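You operate a simulated robot arm through the tools that you are given. There is no shell and no other tool. Be economical: measure what you need, move in short steps, check, and stop when the job is done.

Carry out the task below with a simulated two-armed robot. There is one attempt and no reset: what you move stays moved.

JOB
Lay the hose end in its wall tray, wind the hose in, shut main tap and supply tap.
Fine: reel lever to FREE till the hose is in, then back to HOLD.
Where things are to end (x, y in the base frame): hose end within 0.04 m of [0.57, 0.33].
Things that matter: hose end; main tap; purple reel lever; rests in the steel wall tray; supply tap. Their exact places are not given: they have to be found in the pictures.

The check looks at the end state, three seconds after you hand in, the way a careful person would. Anything else that was tipped, shoved, dropped, spilled or broken makes it a failure.

ROBOT AND FRAMES
Two 6-joint arms with two-finger parallel grippers on one trunk, on a base that drives. Base frame: it is fixed to the floor where the robot stands at the start and does not move with it; the origin is under the middle of the robot, x ahead of it, y to its left, z up; the surface under the hand at the start is at about z = 0.55. Readings come in m, degrees, newtons and seconds.
The left shoulder is at the start at [0.28, 0.185, 1.243], the right one opposite. With the tool pointing down near the work surface each hand reaches from about 0.24 to 0.68 m from the robot's upright axis, wherever it stands, measured 20 degrees to its own side. Places, roughly: main tap [0.8, 0, 1.5]; purple reel lever [0.3, 0.7, 1]; rests in the steel wall tray [0.6, 0.3, 0.9]; supply tap [0.9, -0.3, 1.2]. Payload 1.57 kg a hand.
Tool frame (each hand has its own): the origin (TCP) lies between the finger pads and is the grasp point; the fingertips stand 0.03 m ahead of it; z points along the fingers, y is the line along which they close. Largest opening 0.08 m; finger width 0.017, thickness 0.012; the body of the gripper, 0.04 by 0.082 m, starts 0.08 m behind the TCP.
Orientation is that of the tool frame in the base frame, as [roll, pitch, yaw] about the fixed x, y, z axes, in that order (R = Rz(yaw) Ry(pitch) Rx(roll)). With the fingers straight down and closing along the base's y, the tool's x points along the base's -x, its y along +y and its z along -z.

CONTROLS
- The arms move only by the tool play_rows. It takes "left_steps", "right_steps" or both (then of equal length, played together; a hand with none holds still); each is a list of rows, each an object of numbers (a shift or turn left out is 0, a gripper value left out holds the last): "x", "y", "z": the shift along the tool's x, y, z in units of 300 mm (1.0 is 300 mm); "ax", "ay", "az": the turn, a rotation vector about the tool's x, y, z in units of 90 degrees (1.0 is 90 degrees). In form: [{"x": .., "y": .., "z": .., "ax": .., "ay": .., "az": ..}, ...]. A call has 1 to 12 rows; each row is the pose to reach, as a shift and turn from the pose commanded when the call began, along the tool's axes at that moment. "left_fingers" and "right_fingers" are, for a hand that has rows, the opening, from 0 (shut) to 1 (fully open), set as the call begins (left out, the last holds). A call with a number of a shift or a turn outside -1 to 1 is refused whole. Rows are played at 5 a second. More than 0.05 m and 8.6 degrees between two rows, or a gripper value outside its range, and nothing of the call is played. Where a pose cannot be reached the arm comes as near as it can. A force on the tool above 40 N (or 10 N above the force at the start of the call, whichever is more), or a blocked arm, ends the call early, and 0.2 s more pass. Each finger travels about 0.153 m/s and halts on what it meets, pressing with about 27 N; the grip force reading is that of the motor and also rises with nothing between the fingers. The clock runs only during rows and for 0.2 s after the last one: add rows that repeat a pose to give the fingers time. It gives the time, the measured TCP pose, the force on the tool (base axes), the opening and the grip force at its end, in the units of the frame above (readings bear some noise), with the torque about the TCP (base axes, N m) and any sound that the robot's microphone picked up, and new pictures: "pictures" is both (left out), scene, wrist or none (wrist: the cameras of the hands that moved).
- Cameras (640 x 400 px; columns grow to the right, rows downward): "scene" is now at [0.2384, 0.0446, 1.7048]; the picture's right is [0.42, -0.91, 0.00], its down [-0.51, -0.24, -0.82] and it looks along [0.75, 0.35, -0.57] (base axes); focal length 214 px, centre (320, 200). "left" rides on the left gripper at [0.072, 0.007, -0.122] in its tool frame; the picture's right is [-0.09, 1.00, 0.00], its down [-0.84, -0.08, -0.54] and it looks along [-0.54, -0.05, 0.84] (tool axes); focal length 238 px, centre (320, 200). "right" rides on the right gripper at [0.072, -0.007, -0.122] in its tool frame; the picture's right is [0.09, 1.00, 0.00], its down [-0.84, 0.08, -0.54] and it looks along [-0.54, 0.05, 0.84] (tool axes); focal length 238 px, centre (320, 200).
- move_column(by): slides the trunk up (or, below 0, down) by that many m; the arms and the scene camera ride with it, the base frame stays. It gives what a move gives, with no picture.
- drive_base(legs): drives the robot by 1 to 6 legs, each [ahead, turn to the left] in m and degrees, along the robot's own axes; the way and the turn of a leg run together, so that a leg with both is an arc; at most 1.5 m and 180 degrees a leg. The arms and the cameras ride along, it lands a little off, and it stops where it bumps. It gives what a move gives, and a new picture of the scene camera.
- turn_head(pan, tilt): turns the head with the scene camera to pan (to the left, within 86 degrees either way) and tilt (down, from -29 to 69), counted from straight ahead of the robot. It gives what a move gives, and a new picture of the scene camera.
- locate(camera, pixels): there is no depth. For up to 12 entries [column, row, z] of the newest picture of that camera ("zoom" is the newest enlarged one), the place [x, y] in the base frame at which the ray of that pixel passes the height z, good to about 0.002 m, but the place of the scene camera against the robot may be out by one fixed shift of up to 0.012 m in any direction. The clock stands still meanwhile.
- close_up(camera, box): a new picture of the part [left, top, right, bottom] of that camera's present view, enlarged. The clock stands still meanwhile.
- finish_job(): hands the job in; it is judged then, once.

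Work in short steps. Measure before you move; look again where a grasp or a placing could have gone wrong, and mend it. You have 80 turns and 260 pictures in all, those below and enlarged ones among them. Open the grippers and draw the arms clear of the work before you hand the job in, unless the task says otherwise; then end with one line.

The tools are called after "Emit:" as name(argument=value, ...) on one line, values as JSON. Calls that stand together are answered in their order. play_rows: Moves the arms, as the interface text tells. Its arguments: {"type":"object","properties":{"left_steps":{"type":"array","items":{"type":"object","properties":{"x":{"type":"number"},"y":{"type":"number"},"z":{"type":"number"},"ax":{"type":"number"},"ay":{"type":"number"},"az":{"type":"number"}}}},"left_fingers":{"type":"number"},"right_steps":{"type":"array","items":{"type":"object","properties":{"x":{"type":"number"},"y":{"type":"number"},"z":{"type":"number"},"ax":{"type":"number"},"ay":{"type":"number"},"az":{"type":"number"}}}},"right_fingers":{"type":"number"},"pictures":{"type":"string","enum":["both","scene","wrist","none"]}},"required":[]} The other tools are called the same way: move_column (by) slides the trunk up or down; drive_base (legs) drives the base; turn_head (pan, tilt) turns the head that bears the scene camera; locate (camera, pixels) gives the place at which the rays of pixels pass given heights; close_up (camera, box) takes an enlarged picture of a part of a camera's view; finish_job () hands the job in.

At the start:

```text
clock: 0.0
left_position: [0.4564, 0.356, 1.5874]
left_ee_rot: [179.9, -0.1, -179.9]
left_ft_force: [-0.6, -0.1, -0.5]
left_ft_torque: [0.0, 0.0, -0.01]
left_gripper_width: 0.08
left_finger_force: 0.1
right_position: [0.593, -0.1089, 1.587]
right_ee_rot: [-179.9, 0.1, 179.9]
right_ft_force: [0.4, -0.1, -0.1]
right_ft_torque: [0.02, -0.01, 0.02]
right_gripper_width: 0.0801
right_finger_force: 0.1
trunk travel left (down, up): [-0.938, 0.052]
robot x, y, heading: [-0.0, -0.0021, -0.1]
head pan, tilt: [24.8, 34.5]
```

scene: 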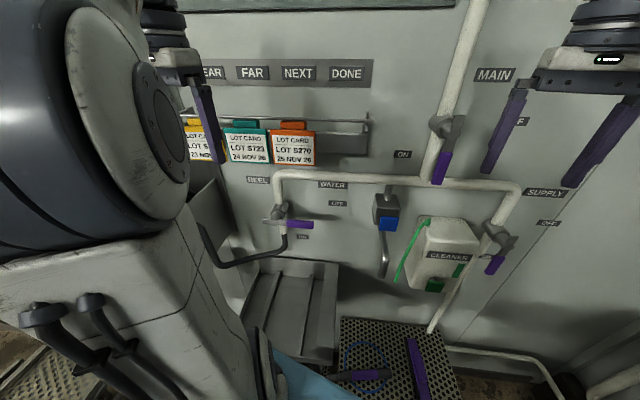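
right: 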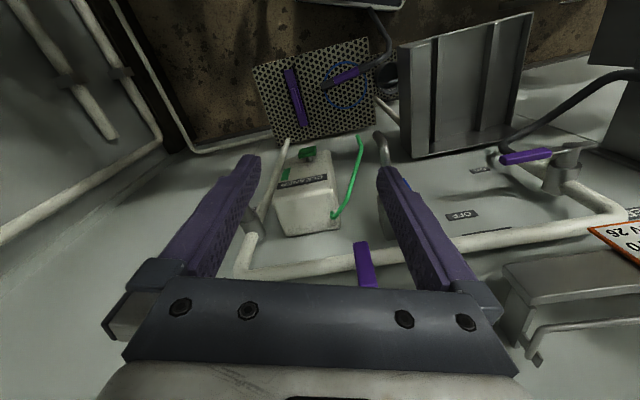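
left: 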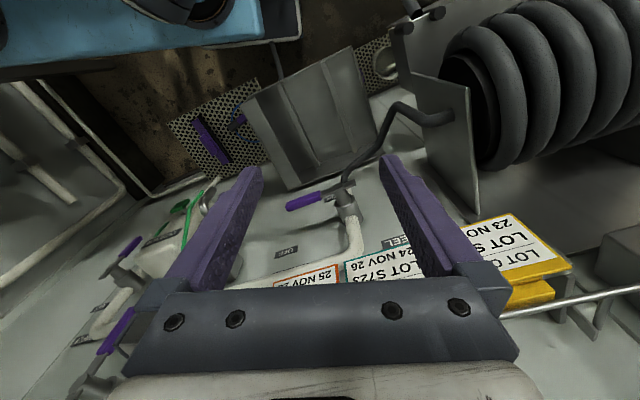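

I'll survey first: the scene shows a main tap (440,160), supply tap (497,245), water tap (285,220), a tray (290,310) and a grated shelf with purple objects (390,370). I'll turn the head to see the left side and enlarge the present view.

Emit:
close_up(camera="scene", box=[240, 160, 560, 400])

Emit:
close_up(camera="left", box=[160, 0, 640, 300])

Emit:
turn_head(pan=65, tilt=40)

```text
1.67 times, centred on (400, 280) of scene
```

zoom: 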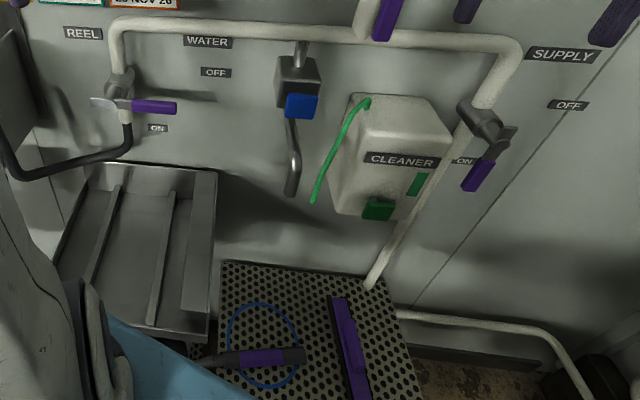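

```text
1.33 times, centred on (400, 150) of left
```

zoom: 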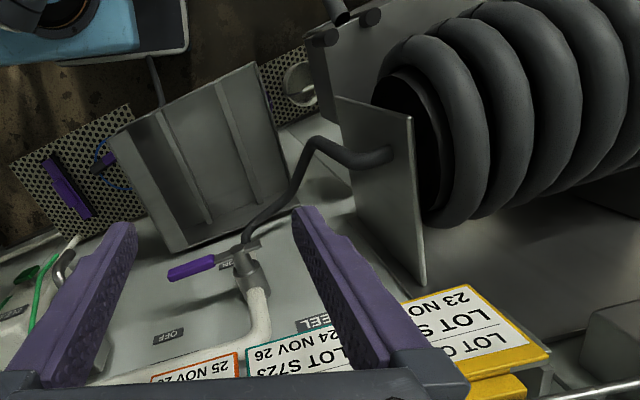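

```text
clock: 1.1
left_position: [0.4575, 0.3576, 1.5867]
left_ee_rot: [180.0, 0.0, -180.0]
left_ft_force: [-0.1, 0.0, -0.6]
left_ft_torque: [0.03, -0.01, 0.0]
left_gripper_width: 0.08
left_finger_force: 0.0
right_position: [0.5936, -0.1083, 1.5881]
right_ee_rot: [-179.9, 0.1, 179.9]
right_ft_force: [0.3, -0.2, 0.0]
right_ft_torque: [0.0, -0.02, 0.01]
right_gripper_width: 0.0798
right_finger_force: 0.0
trunk travel left (down, up): [-0.938, 0.052]
robot x, y, heading: [-0.001, 0.0009, -0.3]
head pan, tilt: [65.0, 40.0]
```

scene: 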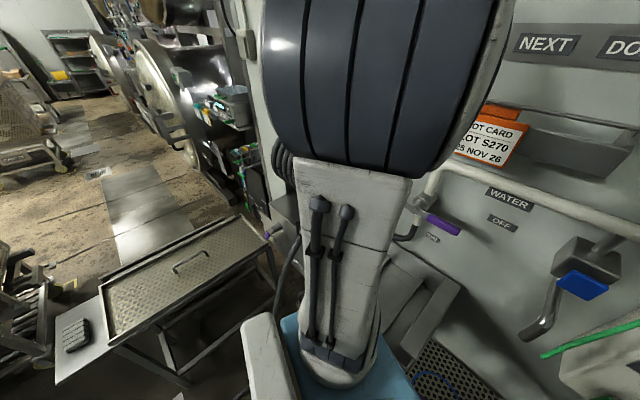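

The arm hides the reel; the reel is to the left of the left hand. I turn the left hand 80° leftward about its vertical so its camera looks toward +y.

Emit:
play_rows(left_steps=[{"az": -0.08}, {"az": -0.16}, {"az": -0.24}, {"az": -0.32}, {"az": -0.4}, {"az": -0.48}, {"az": -0.56}, {"az": -0.64}, {"az": -0.72}, {"az": -0.8}, {"az": -0.88}])

```text
clock: 3.5
left_position: [0.4573, 0.3566, 1.5878]
left_ee_rot: [180.0, 0.0, -100.7]
left_ft_force: [-0.1, 0.0, -0.3]
left_ft_torque: [0.0, 0.01, 0.0]
left_gripper_width: 0.0801
left_finger_force: 0.0
right_position: [0.5948, -0.1086, 1.5882]
right_ee_rot: [-179.9, 0.2, 179.9]
right_ft_force: [0.3, 0.6, 0.1]
right_ft_torque: [0.02, 0.02, 0.02]
right_gripper_width: 0.0802
right_finger_force: 0.1
trunk travel left (down, up): [-0.938, 0.052]
robot x, y, heading: [-0.0028, 0.0032, -0.0]
head pan, tilt: [65.0, 40.0]
```

scene: 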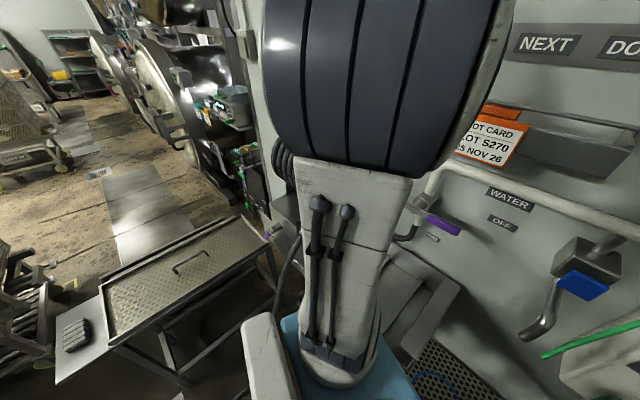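
left: 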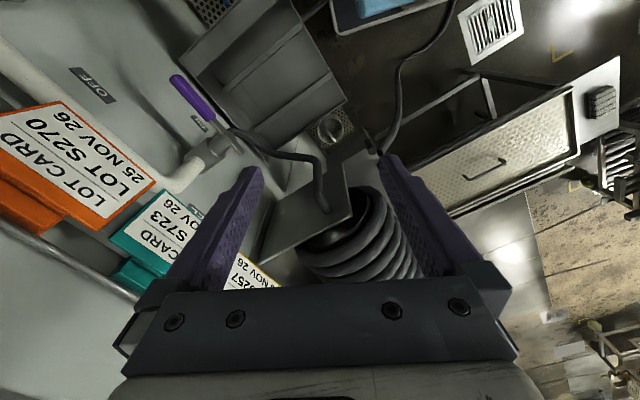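

The reel (360,240) and hose leaving at (385,150) are visible. I enlarge to find the lever.

Emit:
close_up(camera="left", box=[200, 60, 460, 290])

Emit:
turn_head(pan=45, tilt=65)

```text
1.74 times, centred on (330, 175) of left
```

zoom: 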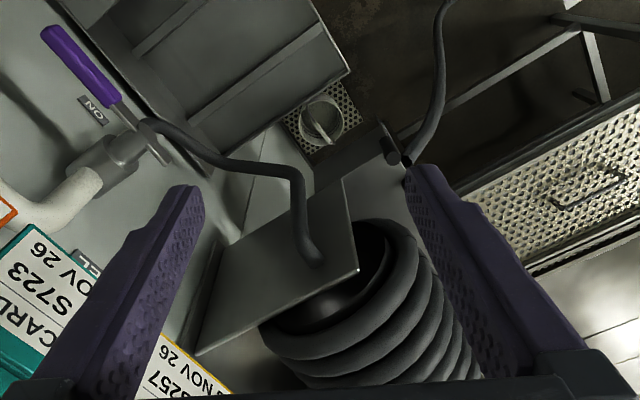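

```text
clock: 4.4
left_position: [0.4562, 0.3574, 1.5875]
left_ee_rot: [-180.0, -0.1, -100.8]
left_ft_force: [-0.4, -0.1, 0.3]
left_ft_torque: [0.03, -0.02, 0.0]
left_gripper_width: 0.0798
left_finger_force: 0.1
right_position: [0.5946, -0.108, 1.5884]
right_ee_rot: [-180.0, 0.1, 179.9]
right_ft_force: [-0.5, 0.0, 1.0]
right_ft_torque: [0.03, -0.03, 0.01]
right_gripper_width: 0.08
right_finger_force: 0.2
trunk travel left (down, up): [-0.938, 0.052]
robot x, y, heading: [0.0014, 0.0005, 0.1]
head pan, tilt: [45.0, 65.0]
```

scene: 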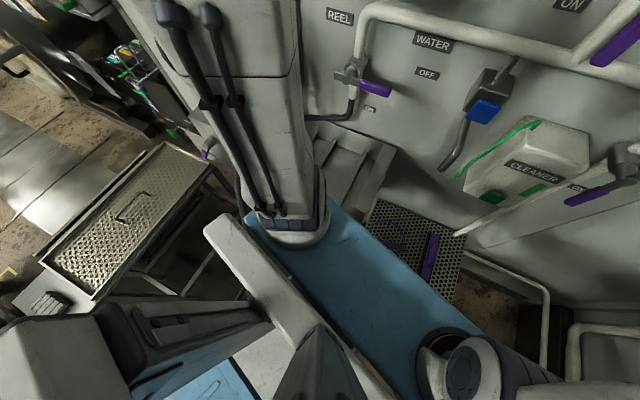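

I measure key spots: hose outlet, reel plate, taps and grate objects at guessed heights.

Emit:
locate(camera="left", pixels=[[372, 140, 1.0], [372, 140, 1.2], [325, 210, 1.2], [340, 160, 1.2], [385, 240, 1.3], [385, 240, 1.1], [190, 95, 1.2], [240, 60, 0.85], [300, 110, 0.85], [350, 100, 0.85]])

Emit:
locate(camera="scene", pixels=[[205, 153, 1.0], [205, 153, 0.9], [375, 88, 1.2], [340, 150, 0.9], [395, 150, 0.9], [395, 245, 0.7], [395, 245, 0.55], [430, 255, 0.7], [615, 190, 1.2], [463, 235, 0.6], [450, 300, 0.6], [372, 205, 0.6]])

Emit:
close_up(camera="scene", box=[160, 60, 480, 300])

```text
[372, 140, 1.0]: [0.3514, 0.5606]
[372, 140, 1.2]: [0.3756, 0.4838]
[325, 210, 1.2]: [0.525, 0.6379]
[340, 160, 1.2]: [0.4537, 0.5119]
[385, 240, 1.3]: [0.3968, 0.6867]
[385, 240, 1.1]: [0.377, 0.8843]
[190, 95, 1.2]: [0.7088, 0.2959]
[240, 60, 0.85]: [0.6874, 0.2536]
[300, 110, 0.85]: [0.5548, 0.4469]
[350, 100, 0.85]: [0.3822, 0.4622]
```

```text
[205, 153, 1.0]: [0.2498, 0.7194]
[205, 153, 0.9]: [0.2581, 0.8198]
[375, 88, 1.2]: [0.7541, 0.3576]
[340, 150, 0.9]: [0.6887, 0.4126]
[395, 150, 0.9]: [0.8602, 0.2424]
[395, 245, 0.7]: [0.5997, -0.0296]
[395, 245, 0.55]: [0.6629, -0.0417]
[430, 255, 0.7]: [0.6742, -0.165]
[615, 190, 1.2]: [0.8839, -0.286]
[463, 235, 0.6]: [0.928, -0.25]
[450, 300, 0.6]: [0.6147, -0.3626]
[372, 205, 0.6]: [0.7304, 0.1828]
```

```text
1.67 times, centred on (320, 180) of scene
```

zoom: 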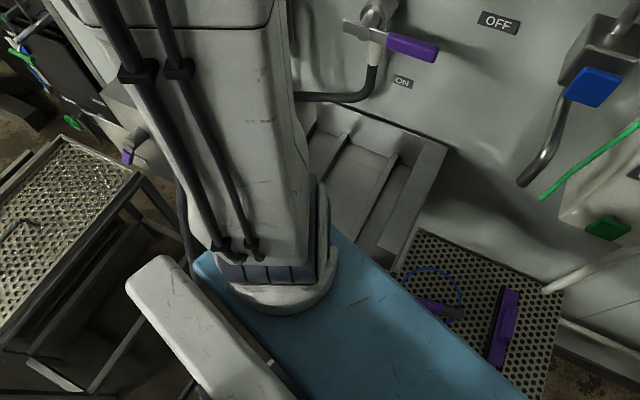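

The purple lever of the reel seems to be at about [0.25, 0.72, 1.0], hidden by the arm. I slide the left hand 0.18 m in −x to look at it.

Emit:
play_rows(left_steps=[{"y": 0.12}, {"y": 0.24}, {"y": 0.36}, {"y": 0.48}, {"y": 0.6}], pictures="wrist")

Emit:
close_up(camera="left", box=[160, 40, 400, 240])

```text
clock: 5.6
left_position: [0.2818, 0.3903, 1.5852]
left_ee_rot: [180.0, -0.1, -100.8]
left_ft_force: [0.4, -0.8, 0.5]
left_ft_torque: [-0.01, 0.0, -0.02]
left_gripper_width: 0.0798
left_finger_force: 0.0
right_position: [0.5935, -0.1094, 1.5863]
right_ee_rot: [-179.9, 0.2, 179.9]
right_ft_force: [-0.5, 0.3, 0.0]
right_ft_torque: [0.0, -0.01, -0.01]
right_gripper_width: 0.0801
right_finger_force: 0.0
trunk travel left (down, up): [-0.938, 0.052]
robot x, y, heading: [0.0002, -0.0027, -0.0]
head pan, tilt: [45.0, 65.0]
```

left: 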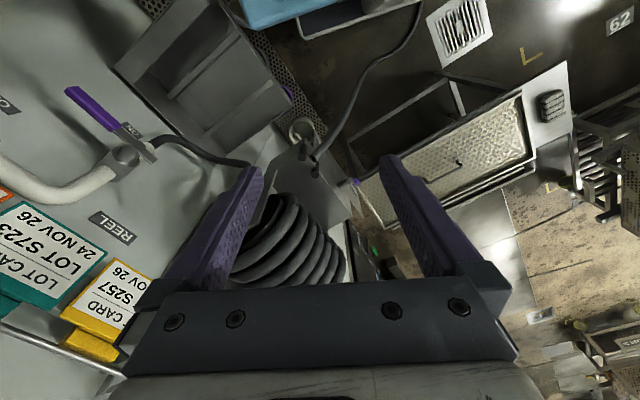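

```text
2.00 times, centred on (280, 140) of left
```

zoom: 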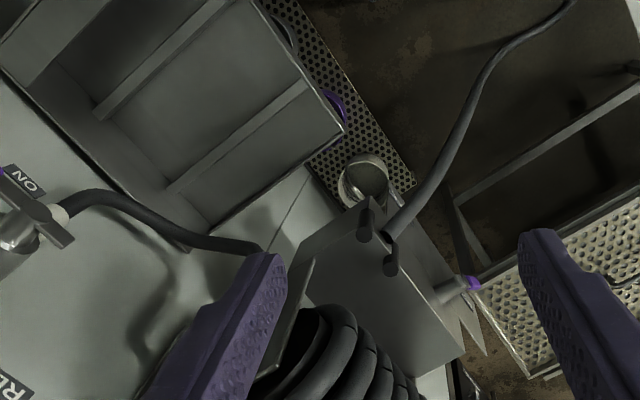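

The lever hub sits on the reel bracket at zoom (455,290), handle tip at (473,284). I move the hand to −x/+y, lower a bit and turn it to see the bracket's front face.

Emit:
play_rows(left_steps=[{"x": -0.07, "y": 0.1, "az": 0.07, "z": 0.05}, {"x": -0.14, "y": 0.2, "az": 0.14, "z": 0.1}, {"x": -0.21, "y": 0.3, "az": 0.21, "z": 0.15}, {"x": -0.28, "y": 0.4, "az": 0.28, "z": 0.2}, {"x": -0.35, "y": 0.5, "az": 0.35, "z": 0.25}, {"x": -0.42, "y": 0.6, "az": 0.42, "z": 0.3}, {"x": -0.42, "y": 0.62, "az": 0.42, "z": 0.33}])

Emit:
close_up(camera="left", box=[200, 40, 440, 240])

```text
clock: 7.2
left_position: [0.1301, 0.5507, 1.4888]
left_ee_rot: [180.0, -0.1, -138.7]
left_ft_force: [0.5, -0.3, -0.4]
left_ft_torque: [-0.02, -0.03, -0.01]
left_gripper_width: 0.08
left_finger_force: 0.1
left hand out of reach, approached as far as the arm can: row 7
right_position: [0.5935, -0.1077, 1.5875]
right_ee_rot: [-179.9, 0.2, 179.8]
right_ft_force: [-0.9, 0.1, -0.4]
right_ft_torque: [0.01, -0.02, 0.01]
right_gripper_width: 0.0801
right_finger_force: 0.1
trunk travel left (down, up): [-0.938, 0.052]
robot x, y, heading: [0.0031, 0.0015, -0.2]
head pan, tilt: [45.0, 65.0]
```

scene: 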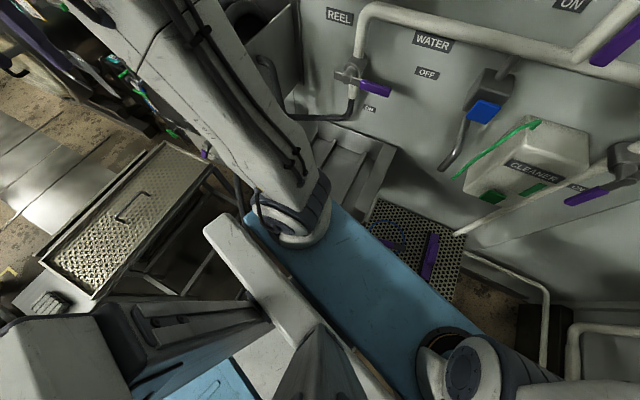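
left: 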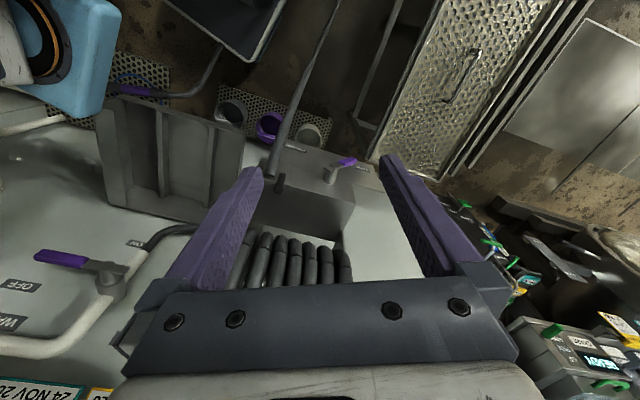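

```text
2.00 times, centred on (320, 140) of left
```

zoom: 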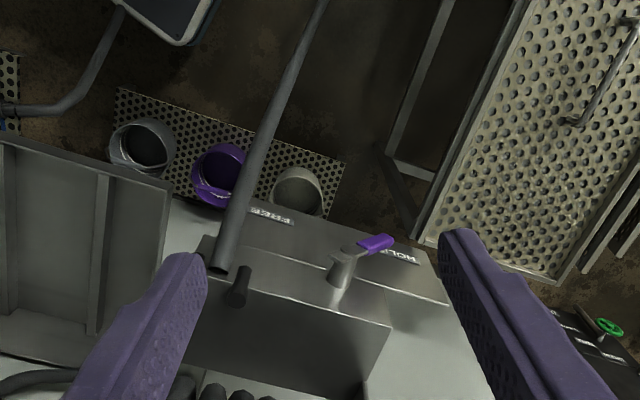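

The lever is on HOLD (zoom 375,243), with FREE to the −y side (270,215); pivot at (340,275) on the face facing the robot. Now I look at the hose end and taps with the head.

Emit:
turn_head(pan=0, tilt=55)

Emit:
close_up(camera="right", box=[220, 0, 560, 220])

Emit:
locate(camera="left", pixels=[[330, 175, 1.0], [330, 175, 1.05], [345, 162, 1.0], [345, 162, 0.95], [295, 148, 1.0], [360, 169, 1.0], [275, 165, 1.0]])

```text
clock: 8.3
left_position: [0.1296, 0.5503, 1.4893]
left_ee_rot: [180.0, -0.1, -138.7]
left_ft_force: [0.3, 0.1, -0.2]
left_ft_torque: [0.01, -0.01, -0.03]
left_gripper_width: 0.08
left_finger_force: 0.1
right_position: [0.5939, -0.1084, 1.5877]
right_ee_rot: [-179.9, 0.1, 179.8]
right_ft_force: [0.5, -0.4, -0.6]
right_ft_torque: [0.01, -0.01, -0.04]
right_gripper_width: 0.08
right_finger_force: 0.1
trunk travel left (down, up): [-0.938, 0.052]
robot x, y, heading: [0.0011, 0.0009, -0.2]
head pan, tilt: [0.0, 55.0]
```

scene: 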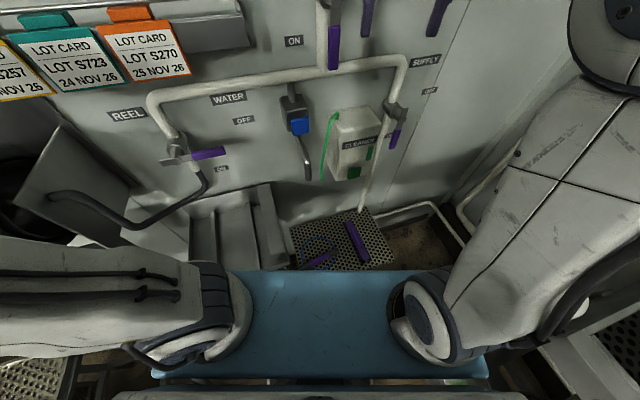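

```text
1.82 times, centred on (390, 110) of right
```

zoom: 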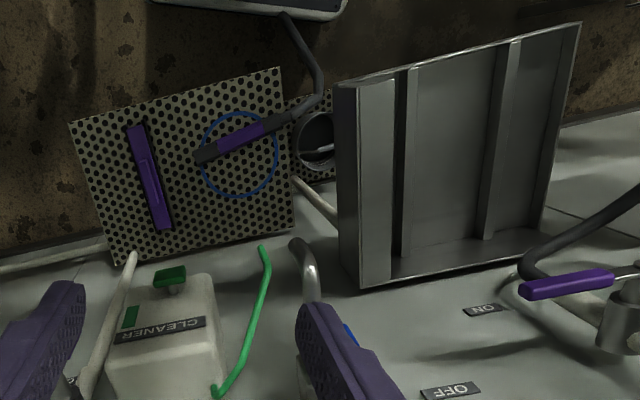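

```text
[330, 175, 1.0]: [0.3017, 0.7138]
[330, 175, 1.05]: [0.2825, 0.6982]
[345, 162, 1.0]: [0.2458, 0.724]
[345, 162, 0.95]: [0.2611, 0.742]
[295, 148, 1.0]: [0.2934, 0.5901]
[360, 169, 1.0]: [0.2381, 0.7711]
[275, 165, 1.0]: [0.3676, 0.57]
```

I enlarge the scene on the grate and tray for precise pixel matching.

Emit:
close_up(camera="scene", box=[180, 150, 420, 290])

Emit:
close_up(camera="scene", box=[260, 0, 480, 140])

Emit:
locate(camera="right", pixels=[[352, 74, 0.55], [352, 74, 0.65], [352, 74, 0.75], [280, 145, 0.55], [280, 145, 0.75], [403, 47, 0.85], [533, 13, 0.85], [401, 157, 0.85], [512, 140, 0.85], [403, 47, 0.95], [533, 13, 0.95], [401, 157, 0.95]])

```text
2.67 times, centred on (300, 220) of scene
```

zoom: 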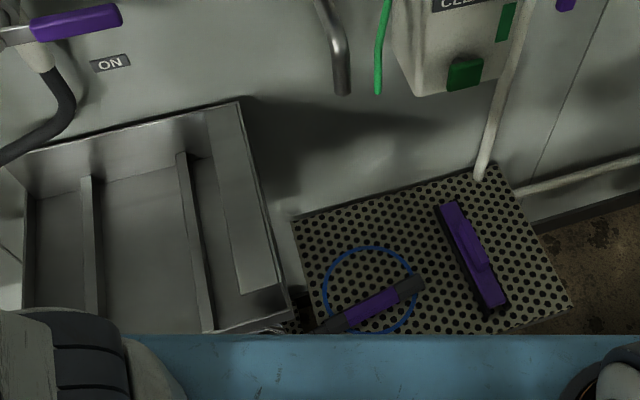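

```text
2.86 times, centred on (370, 70) of scene
```

zoom: 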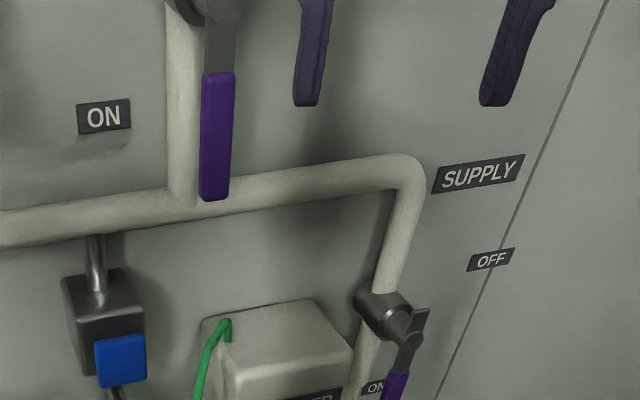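

```text
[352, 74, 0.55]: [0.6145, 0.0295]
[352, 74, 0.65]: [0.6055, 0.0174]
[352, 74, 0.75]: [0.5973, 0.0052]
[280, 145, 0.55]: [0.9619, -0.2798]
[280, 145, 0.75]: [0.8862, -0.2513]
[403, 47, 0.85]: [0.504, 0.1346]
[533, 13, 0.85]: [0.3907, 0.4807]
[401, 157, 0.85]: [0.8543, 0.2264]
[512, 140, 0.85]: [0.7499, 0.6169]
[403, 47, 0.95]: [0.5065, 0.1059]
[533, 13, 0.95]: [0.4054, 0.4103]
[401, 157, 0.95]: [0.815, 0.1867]
```

Now the same points in the scene picture at the same heights, to triangulate.

Emit:
locate(camera="scene", pixels=[[319.5, 259.7, 0.55], [319.5, 259.7, 0.65], [319.5, 259.7, 0.75], [367.5, 206.9, 0.55], [367.5, 206.9, 0.75], [270.4, 183.2, 0.85], [270.4, 183.2, 0.95], [270.4, 183.2, 0.75], [188.3, 202, 0.85], [288.8, 261, 0.85], [288.8, 261, 0.95], [223, 140, 1.2]])

Emit:
locate(camera="right", pixels=[[277.2, 144, 0.55], [277.2, 144, 0.65], [277.2, 144, 0.75], [401, 157, 0.75], [401, 157, 0.8], [331, 84, 0.65], [391, 51, 0.65], [331, 84, 0.55], [391, 51, 0.55]])

```text
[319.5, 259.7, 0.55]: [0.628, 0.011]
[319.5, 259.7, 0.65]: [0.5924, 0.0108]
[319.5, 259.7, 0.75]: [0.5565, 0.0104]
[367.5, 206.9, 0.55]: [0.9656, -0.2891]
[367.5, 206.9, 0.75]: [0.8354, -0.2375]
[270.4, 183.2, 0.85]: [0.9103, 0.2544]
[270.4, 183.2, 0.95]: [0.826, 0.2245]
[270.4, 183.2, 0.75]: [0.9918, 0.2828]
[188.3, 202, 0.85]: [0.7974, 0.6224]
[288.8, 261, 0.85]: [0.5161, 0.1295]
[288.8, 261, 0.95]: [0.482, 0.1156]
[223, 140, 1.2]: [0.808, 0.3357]
```

```text
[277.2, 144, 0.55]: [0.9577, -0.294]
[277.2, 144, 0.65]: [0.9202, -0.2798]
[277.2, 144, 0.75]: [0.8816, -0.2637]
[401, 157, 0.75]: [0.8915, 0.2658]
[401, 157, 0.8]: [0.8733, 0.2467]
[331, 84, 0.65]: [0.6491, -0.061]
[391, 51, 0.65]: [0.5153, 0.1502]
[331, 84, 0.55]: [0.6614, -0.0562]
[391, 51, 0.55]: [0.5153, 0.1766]
```

Grate is at z≈0.55, hose end near [0.612,0.025]; the whole wall is yawed ~16°. I bring the left hand forward again (over the tray) and move the right hand aside.

Emit:
play_rows(left_steps=[{"y": -0.12, "az": 0.05}, {"y": -0.25, "az": 0.1}, {"y": -0.38, "az": 0.16}, {"y": -0.51, "az": 0.22}, {"y": -0.64, "az": 0.28}, {"y": -0.77, "az": 0.34}, {"y": -0.9, "az": 0.4}, {"y": -1.0, "az": 0.46}], right_steps=[{"y": -0.1, "x": 0.05}, {"y": -0.2, "x": 0.1}, {"y": -0.3, "x": 0.15}, {"y": -0.4, "x": 0.2}, {"y": -0.5, "x": 0.25}, {"y": -0.6, "x": 0.3}, {"y": -0.6, "x": 0.35}, {"y": -0.6, "x": 0.4}], pictures="none")

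Emit:
close_up(camera="left", box=[0, 0, 640, 300])

```text
clock: 10.1
left_position: [0.3477, 0.3939, 1.5013]
left_ee_rot: [179.9, -0.1, 179.9]
left_ft_force: [0.3, -0.4, 1.8]
left_ft_torque: [0.01, 0.01, 0.0]
left_gripper_width: 0.0801
left_finger_force: 0.0
left hand out of reach, approached as far as the arm can: row 6, 7, 8
right_position: [0.473, -0.2871, 1.5882]
right_ee_rot: [-179.8, 0.1, -180.0]
right_ft_force: [-0.2, 0.2, 0.7]
right_ft_torque: [0.01, 0.0, -0.02]
right_gripper_width: 0.0799
right_finger_force: 0.0
trunk travel left (down, up): [-0.938, 0.052]
robot x, y, heading: [-0.0003, -0.0006, -0.1]
head pan, tilt: [0.0, 55.0]
```

```text
1.00 times, centred on (320, 150) of left (not enlarged: the box is as wide or as high as the picture)
```

zoom: 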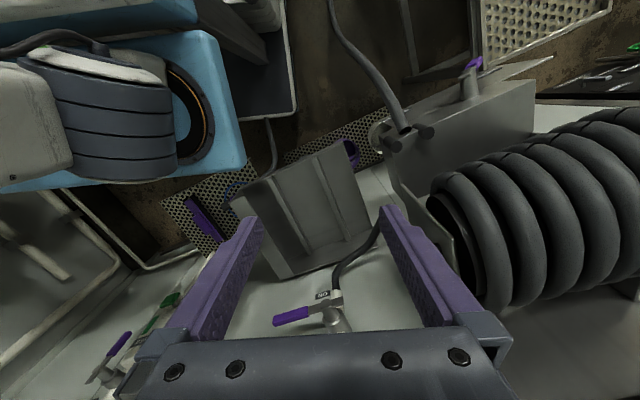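

I move the left hand forward over the tray front at the same height.

Emit:
play_rows(left_steps=[{"x": -0.12, "y": -0.08}, {"x": -0.24, "y": -0.16}, {"x": -0.36, "y": -0.24}, {"x": -0.48, "y": -0.32}, {"x": -0.6, "y": -0.4}, {"x": -0.7, "y": -0.47}])

```text
clock: 11.5
left_position: [0.5601, 0.2517, 1.5023]
left_ee_rot: [179.9, 0.0, 179.9]
left_ft_force: [-0.3, -0.5, 0.2]
left_ft_torque: [0.0, -0.01, -0.02]
left_gripper_width: 0.08
left_finger_force: 0.0
left hand out of reach, approached as far as the arm can: row 1, 2
right_position: [0.4748, -0.2872, 1.5872]
right_ee_rot: [-179.9, 0.1, 179.9]
right_ft_force: [0.3, -1.1, 0.4]
right_ft_torque: [0.02, 0.0, -0.01]
right_gripper_width: 0.0801
right_finger_force: 0.1
trunk travel left (down, up): [-0.938, 0.052]
robot x, y, heading: [0.0026, 0.0036, 0.1]
head pan, tilt: [0.0, 55.0]
```

scene: 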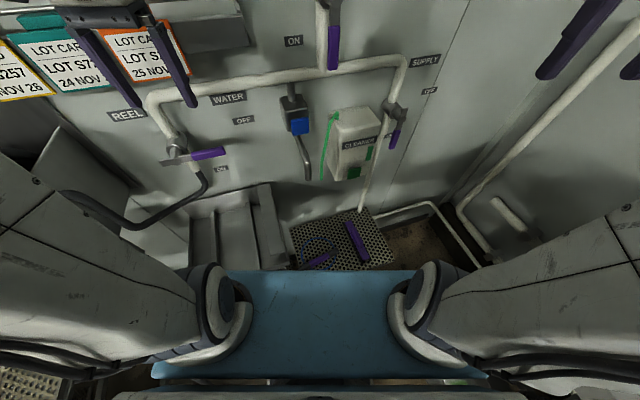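
left: 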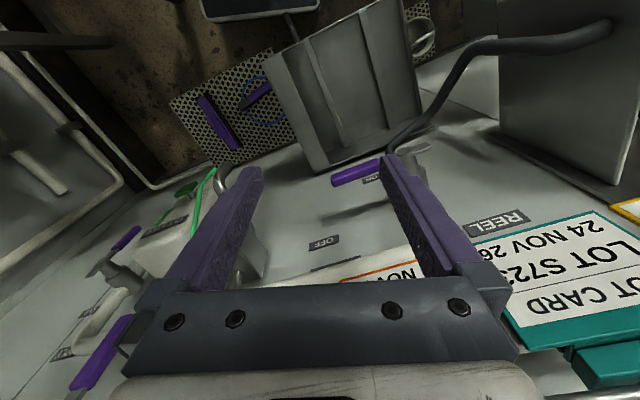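

The grate and hose end are visible at left px (258,95). I swing the hand over it, turning to yaw ≈119° and descending 0.24 m.

Emit:
play_rows(left_steps=[{"y": -0.09, "az": 0.085, "z": 0.1, "x": -0.02}, {"y": -0.18, "az": 0.17, "z": 0.2, "x": -0.04}, {"y": -0.27, "az": 0.255, "z": 0.3, "x": -0.06}, {"y": -0.36, "az": 0.34, "z": 0.4, "x": -0.08}, {"y": -0.45, "az": 0.425, "z": 0.5, "x": -0.1}, {"y": -0.54, "az": 0.51, "z": 0.6, "x": -0.12}, {"y": -0.63, "az": 0.595, "z": 0.7, "x": -0.14}, {"y": -0.73, "az": 0.68, "z": 0.8, "x": -0.16}])

```text
clock: 13.3
left_position: [0.6059, 0.0347, 1.2618]
left_ee_rot: [180.0, 0.0, 118.7]
left_ft_force: [0.2, 0.2, 0.0]
left_ft_torque: [-0.01, 0.02, -0.04]
left_gripper_width: 0.0798
left_finger_force: 0.0
right_position: [0.4742, -0.2878, 1.5878]
right_ee_rot: [-179.9, 0.1, 179.8]
right_ft_force: [0.5, 0.2, 0.1]
right_ft_torque: [0.0, -0.02, 0.01]
right_gripper_width: 0.0801
right_finger_force: 0.2
trunk travel left (down, up): [-0.938, 0.052]
robot x, y, heading: [-0.001, 0.0018, -0.3]
head pan, tilt: [0.0, 55.0]
```

scene: 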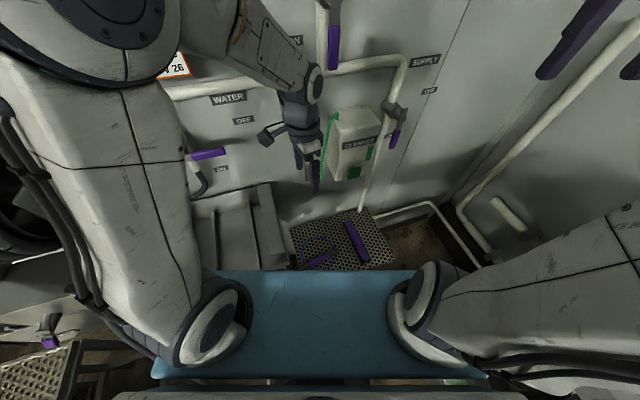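
left: 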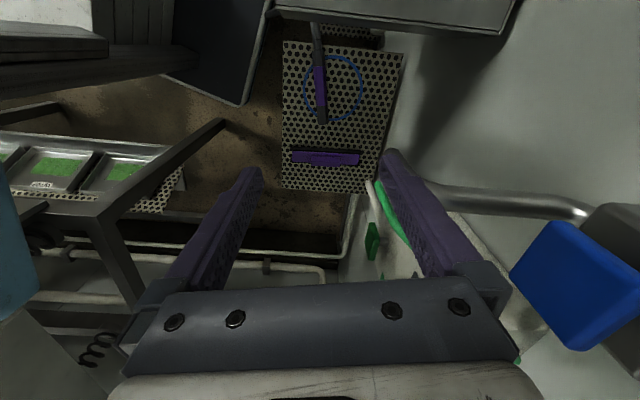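

The hose end lies along the image vertical at (318,90). I check where the spout is relative to the descent path and the hose end position.

Emit:
locate(camera="scene", pixels=[[308, 180, 1.0], [308, 180, 0.9], [308, 180, 0.8], [296, 105, 1.2], [353, 172, 0.9]])

Emit:
locate(camera="left", pixels=[[320, 122, 0.57], [319, 88, 0.57], [315, 50, 0.57], [318, 67, 0.57], [321, 108, 0.57], [430, 190, 1.0], [430, 190, 0.9], [575, 208, 1.0], [326, 158, 0.56]])

Emit:
close_up(camera="left", box=[240, 0, 480, 180])

```text
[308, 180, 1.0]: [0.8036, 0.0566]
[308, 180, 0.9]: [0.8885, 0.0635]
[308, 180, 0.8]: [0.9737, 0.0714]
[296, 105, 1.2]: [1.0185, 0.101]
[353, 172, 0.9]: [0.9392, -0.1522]
```

```text
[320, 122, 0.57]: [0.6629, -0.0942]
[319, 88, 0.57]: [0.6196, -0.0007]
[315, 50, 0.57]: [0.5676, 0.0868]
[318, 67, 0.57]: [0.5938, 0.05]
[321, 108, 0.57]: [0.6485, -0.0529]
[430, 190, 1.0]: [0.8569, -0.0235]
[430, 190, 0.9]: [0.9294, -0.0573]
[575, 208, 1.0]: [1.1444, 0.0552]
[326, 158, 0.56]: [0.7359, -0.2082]
```

```text
2.22 times, centred on (360, 90) of left
```

zoom: 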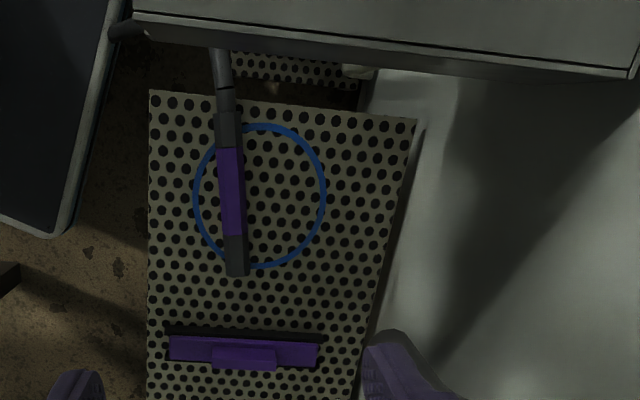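

Spout is clear (x≈0.8). Hose-end centre at ≈[0.619,-0.002], axis 115.6°. I descend above it, 0.3 m, watching the forearm's clearance to the tray.

Emit:
play_rows(left_steps=[{"x": -0.06, "y": -0.01, "z": 0.12, "az": 0.03}, {"x": -0.133, "y": -0.02, "z": 0.25, "az": 0.03}, {"x": -0.133, "y": -0.02, "z": 0.4, "az": 0.03}, {"x": -0.133, "y": -0.02, "z": 0.55, "az": 0.03}, {"x": -0.133, "y": -0.02, "z": 0.7, "az": 0.03}, {"x": -0.133, "y": -0.02, "z": 0.85, "az": 0.03}, {"x": -0.133, "y": -0.02, "z": 1.0, "az": 0.03}])

```text
clock: 14.9
left_position: [0.622, -0.0041, 0.9598]
left_ee_rot: [-180.0, 0.1, 116.0]
left_ft_force: [0.2, 0.4, 0.8]
left_ft_torque: [0.01, -0.02, 0.03]
left_gripper_width: 0.08
left_finger_force: 0.1
right_position: [0.4748, -0.2875, 1.587]
right_ee_rot: [-179.9, 0.0, 179.8]
right_ft_force: [0.4, 0.2, -0.4]
right_ft_torque: [-0.01, 0.03, -0.04]
right_gripper_width: 0.0798
right_finger_force: 0.2
trunk travel left (down, up): [-0.938, 0.052]
robot x, y, heading: [-0.0009, 0.0035, 0.1]
head pan, tilt: [0.0, 55.0]
```

scene: 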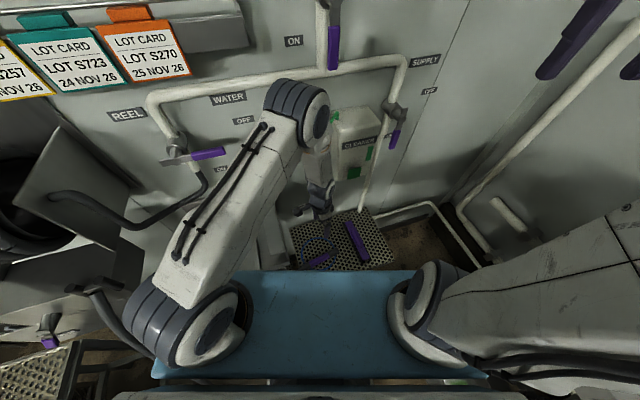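
left: 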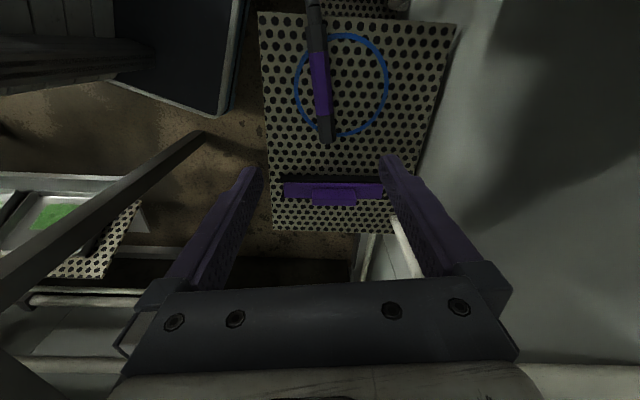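

The elbow is high above the hand (≈[0.63,0.05,1.45]), clear of the wall box. I keep descending over the hose end.

Emit:
play_rows(left_steps=[{"z": 0.14}, {"z": 0.28}, {"z": 0.42}, {"z": 0.56}, {"z": 0.7}, {"z": 0.84}])

```text
clock: 16.3
left_position: [0.6212, -0.0041, 0.7092]
left_ee_rot: [180.0, 0.0, 116.1]
left_ft_force: [0.4, 0.2, -0.4]
left_ft_torque: [0.01, 0.0, 0.02]
left_gripper_width: 0.0802
left_finger_force: 0.0
right_position: [0.4738, -0.287, 1.5874]
right_ee_rot: [-179.9, 0.2, 179.8]
right_ft_force: [-1.1, -0.3, -0.2]
right_ft_torque: [0.0, 0.02, -0.01]
right_gripper_width: 0.0799
right_finger_force: 0.0
trunk travel left (down, up): [-0.938, 0.052]
robot x, y, heading: [0.0002, -0.0008, 0.1]
head pan, tilt: [0.0, 55.0]
```

scene: 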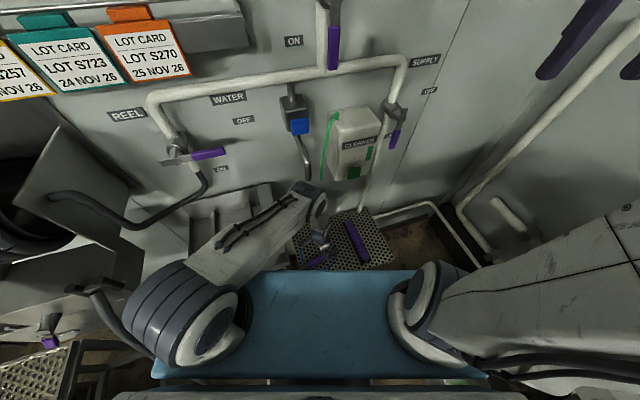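
left: 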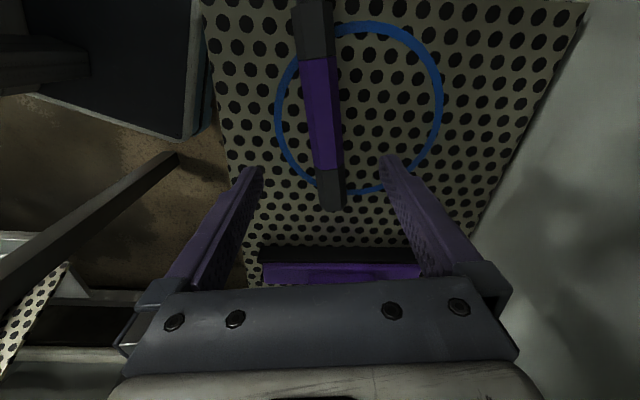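

I re-measure the hose end from this close.

Emit:
locate(camera="left", pixels=[[335, 210, 0.57], [331, 175, 0.57], [317, 60, 0.57], [324, 118, 0.57], [300, 118, 0.55], [341, 118, 0.57], [305, 118, 0.57], [420, 262, 0.55], [310, 5, 0.57]])

```text
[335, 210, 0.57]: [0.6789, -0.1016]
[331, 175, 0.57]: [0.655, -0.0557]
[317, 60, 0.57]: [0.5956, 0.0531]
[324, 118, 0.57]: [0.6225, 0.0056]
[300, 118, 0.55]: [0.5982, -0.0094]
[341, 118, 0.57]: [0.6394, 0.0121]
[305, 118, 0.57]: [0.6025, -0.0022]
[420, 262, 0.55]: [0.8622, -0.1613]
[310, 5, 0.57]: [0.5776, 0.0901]
```

Aligned within 5 mm and 2.5°. I lower to z≈0.59 and then close.

Emit:
play_rows(left_steps=[{"z": 0.1, "y": 0.016, "az": -0.028}, {"z": 0.2, "y": 0.016, "az": -0.028}, {"z": 0.3, "y": 0.016, "az": -0.028}, {"z": 0.39, "y": 0.016, "az": -0.028}], pictures="wrist")

Emit:
play_rows(left_steps=[{"z": 0}, {"z": 0}, {"z": 0}, {"z": 0}], left_fingers=0, pictures="wrist")

```text
clock: 17.3
left_position: [0.6143, 0.0049, 0.6223]
left_ee_rot: [180.0, 0.0, 118.6]
left_ft_force: [0.5, 0.1, -0.6]
left_ft_torque: [0.06, 0.06, 0.02]
left_gripper_width: 0.0799
left_finger_force: 0.0
left hand out of reach, approached as far as the arm can: row 3, 4
right_position: [0.4736, -0.2869, 1.5878]
right_ee_rot: [-179.9, 0.1, 179.9]
right_ft_force: [-0.4, 0.8, -1.0]
right_ft_torque: [0.0, -0.04, 0.0]
right_gripper_width: 0.0801
right_finger_force: 0.1
trunk travel left (down, up): [-0.938, 0.052]
robot x, y, heading: [0.0024, -0.0013, 0.0]
head pan, tilt: [0.0, 55.0]
```

left: 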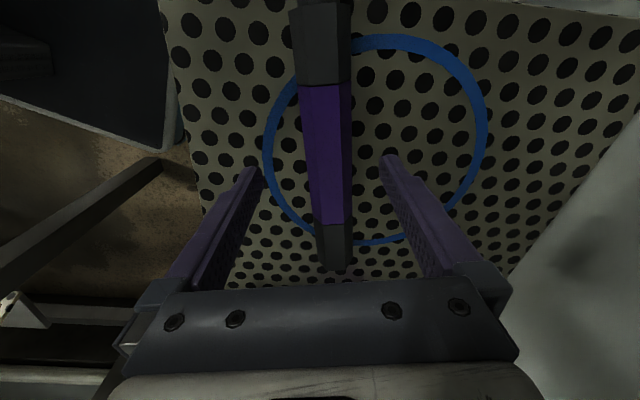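

```text
clock: 18.3
left_position: [0.6155, 0.0058, 0.6243]
left_ee_rot: [-180.0, 0.0, 118.4]
left_ft_force: [-0.1, -0.3, 0.5]
left_ft_torque: [0.0, -0.01, -0.01]
left_gripper_width: 0.0
left_finger_force: 21.5
right_position: [0.4745, -0.2879, 1.5871]
right_ee_rot: [-179.9, -0.1, 179.9]
right_ft_force: [-0.1, -0.6, 0.5]
right_ft_torque: [0.03, 0.02, 0.0]
right_gripper_width: 0.0798
right_finger_force: 0.0
trunk travel left (down, up): [-0.938, 0.052]
robot x, y, heading: [-0.0014, 0.001, -0.1]
head pan, tilt: [0.0, 55.0]
```

left: 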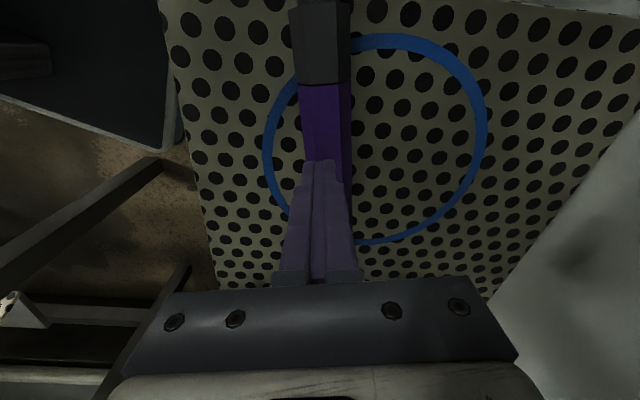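

The arm ran out of reach 3 cm too high and closed above the hose. I open again, then lower the trunk 3 cm.

Emit:
play_rows(left_steps=[{"z": 0}, {"z": 0}, {"z": 0}], left_fingers=1, pictures="none")

Emit:
move_column(by=-0.03)

```text
clock: 19.1
left_position: [0.6138, 0.0061, 0.6231]
left_ee_rot: [179.9, -0.1, 118.6]
left_ft_force: [0.3, 0.0, -0.1]
left_ft_torque: [-0.01, 0.02, 0.01]
left_gripper_width: 0.08
left_finger_force: 0.0
right_position: [0.4745, -0.2878, 1.5889]
right_ee_rot: [-179.9, 0.1, 179.9]
right_ft_force: [0.4, 0.1, 0.0]
right_ft_torque: [-0.04, 0.0, -0.01]
right_gripper_width: 0.0803
right_finger_force: 0.1
trunk travel left (down, up): [-0.938, 0.052]
robot x, y, heading: [0.0008, -0.002, 0.0]
head pan, tilt: [0.0, 55.0]
```

```text
clock: 19.8
left_position: [0.6139, 0.0045, 0.5927]
left_ee_rot: [180.0, 0.1, 118.6]
left_ft_force: [-0.3, 0.4, -0.8]
left_ft_torque: [-0.01, 0.0, -0.01]
left_gripper_width: 0.08
left_finger_force: 0.1
right_position: [0.4737, -0.2876, 1.5574]
right_ee_rot: [-179.9, 0.2, 179.9]
right_ft_force: [-0.5, 0.5, 0.0]
right_ft_torque: [0.0, -0.01, 0.04]
right_gripper_width: 0.0801
right_finger_force: 0.0
trunk travel left (down, up): [-0.908, 0.082]
robot x, y, heading: [-0.0004, 0.0021, 0.0]
head pan, tilt: [0.0, 55.0]
```

TCP is at z=0.593, straddling the hose end. Close.

Emit:
play_rows(left_steps=[{"z": 0}, {"z": 0}, {"z": 0}, {"z": 0}], left_fingers=0, pictures="wrist")

```text
clock: 20.8
left_position: [0.6151, 0.0048, 0.5949]
left_ee_rot: [179.9, 0.1, 118.7]
left_ft_force: [4.6, 2.9, 6.8]
left_ft_torque: [0.13, -0.14, -0.23]
left_gripper_width: 0.036
left_finger_force: 27.0
right_position: [0.4739, -0.2873, 1.5579]
right_ee_rot: [-179.9, 0.1, 179.9]
right_ft_force: [-0.1, -0.1, -0.3]
right_ft_torque: [0.0, -0.01, -0.02]
right_gripper_width: 0.0802
right_finger_force: 0.2
trunk travel left (down, up): [-0.908, 0.082]
robot x, y, heading: [0.0019, -0.0023, 0.1]
head pan, tilt: [0.0, 55.0]
```

left: 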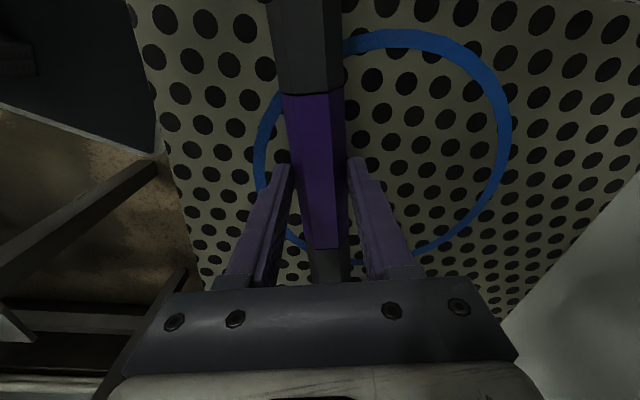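

Gripped at 36 mm. Lifting 0.25 m straight up.

Emit:
play_rows(left_steps=[{"z": -0.1}, {"z": -0.2}, {"z": -0.3}, {"z": -0.4}, {"z": -0.5}, {"z": -0.6}, {"z": -0.7}, {"z": -0.84}])

```text
clock: 22.6
left_position: [0.6138, 0.0044, 0.8442]
left_ee_rot: [180.0, 0.0, 118.4]
left_ft_force: [0.3, 0.5, -3.6]
left_ft_torque: [0.03, 0.02, 0.0]
left_gripper_width: 0.0359
left_finger_force: 27.5
right_position: [0.4737, -0.2879, 1.557]
right_ee_rot: [-179.9, 0.1, 179.8]
right_ft_force: [0.6, -0.1, 0.3]
right_ft_torque: [-0.01, 0.02, 0.02]
right_gripper_width: 0.08
right_finger_force: 0.0
trunk travel left (down, up): [-0.908, 0.082]
robot x, y, heading: [0.0021, 0.0007, -0.2]
head pan, tilt: [0.0, 55.0]
```

scene: 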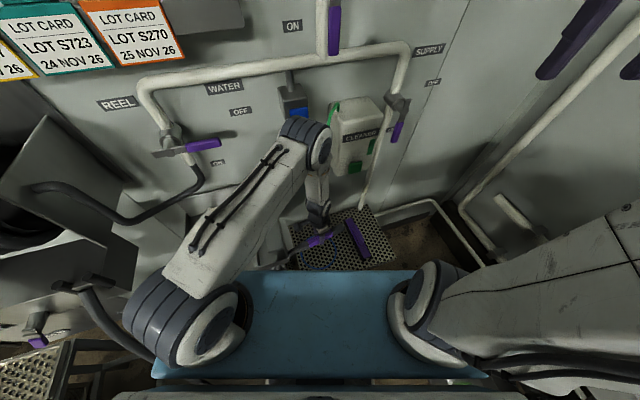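
left: 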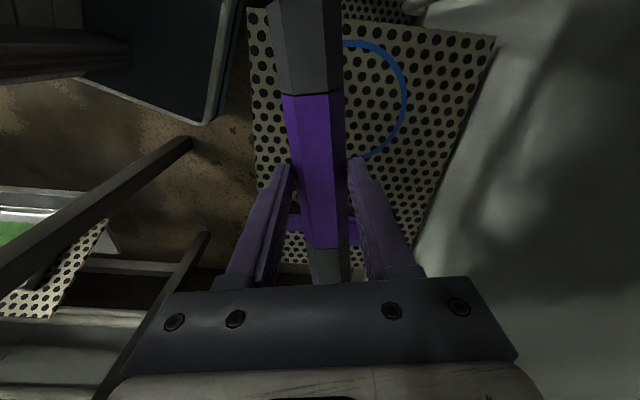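

Hose end holds (−3.6 N). I lift a further 0.25 m and look at the tray.

Emit:
play_rows(left_steps=[{"z": -0.14}, {"z": -0.28}, {"z": -0.42}, {"z": -0.56}, {"z": -0.7}, {"z": -0.84}])

Emit:
close_up(camera="right", box=[300, 0, 640, 220])

```text
clock: 24.0
left_position: [0.6135, 0.0047, 1.0988]
left_ee_rot: [-179.8, -0.1, 118.6]
left_ft_force: [0.7, 0.7, -3.0]
left_ft_torque: [0.08, 0.03, 0.04]
left_gripper_width: 0.0362
left_finger_force: 27.1
right_position: [0.474, -0.2869, 1.5591]
right_ee_rot: [-180.0, 0.1, 179.8]
right_ft_force: [0.0, -0.2, 1.2]
right_ft_torque: [0.02, 0.0, -0.02]
right_gripper_width: 0.0798
right_finger_force: 0.1
trunk travel left (down, up): [-0.908, 0.082]
robot x, y, heading: [-0.0009, -0.0018, -0.1]
head pan, tilt: [0.0, 55.0]
```

scene: 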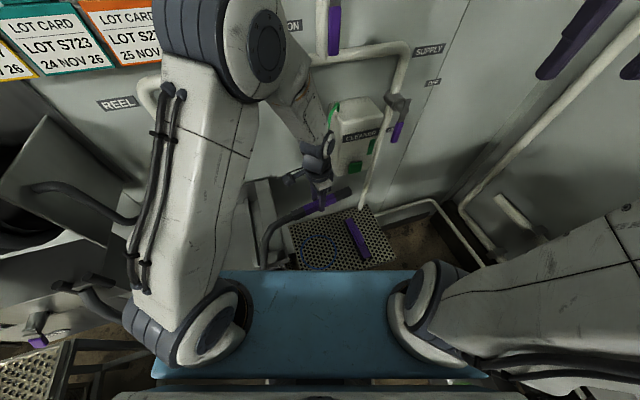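
left: 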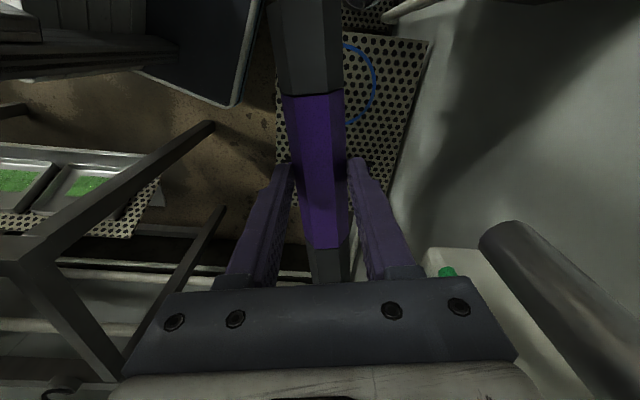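

```text
1.82 times, centred on (470, 110) of right
```

zoom: 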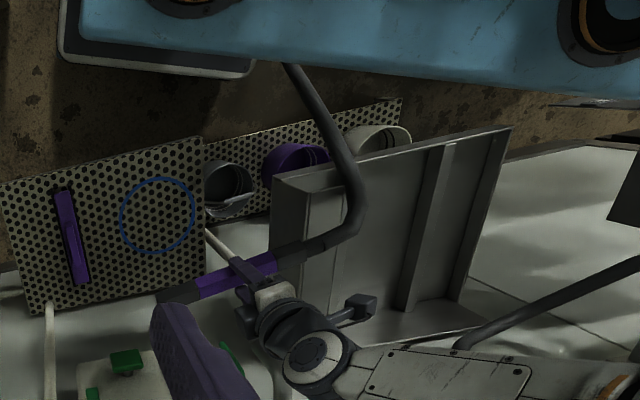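

I triangulate the tray rim with this second right-camera view.

Emit:
locate(camera="right", pixels=[[443.6, 99, 0.75], [443.6, 99, 0.85], [443.6, 99, 0.95], [575.6, 70.4, 0.75], [575.6, 70.4, 0.85], [575.6, 70.4, 0.95], [463, 105, 0.85], [521, 168, 0.85], [537, 90, 0.85], [490, 190, 0.85]])

```text
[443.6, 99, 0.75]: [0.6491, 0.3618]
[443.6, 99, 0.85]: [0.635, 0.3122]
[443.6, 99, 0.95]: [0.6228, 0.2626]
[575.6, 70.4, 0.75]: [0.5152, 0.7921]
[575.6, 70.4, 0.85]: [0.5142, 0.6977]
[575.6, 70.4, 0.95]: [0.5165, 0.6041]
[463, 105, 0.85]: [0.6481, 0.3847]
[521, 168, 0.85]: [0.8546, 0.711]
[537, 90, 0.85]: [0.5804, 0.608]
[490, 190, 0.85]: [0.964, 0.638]
```

The "right" locate refers to an older full picture; I redo it on the zoom picture.

Emit:
locate(camera="zoom", pixels=[[272, 180, 0.75], [272, 180, 0.85], [272, 180, 0.95], [512, 128, 0.75], [512, 128, 0.85], [512, 128, 0.95], [310, 190, 0.85], [412, 308, 0.85], [440, 145, 0.85], [345, 190, 0.85], [158, 215, 0.55]])

```text
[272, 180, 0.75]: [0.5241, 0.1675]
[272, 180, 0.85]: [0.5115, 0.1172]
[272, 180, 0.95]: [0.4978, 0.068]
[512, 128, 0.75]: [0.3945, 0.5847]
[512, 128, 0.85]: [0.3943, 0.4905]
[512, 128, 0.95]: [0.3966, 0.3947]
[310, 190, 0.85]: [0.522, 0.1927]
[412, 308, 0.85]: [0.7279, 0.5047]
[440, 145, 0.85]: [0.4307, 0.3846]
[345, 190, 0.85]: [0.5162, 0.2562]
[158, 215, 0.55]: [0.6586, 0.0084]
```

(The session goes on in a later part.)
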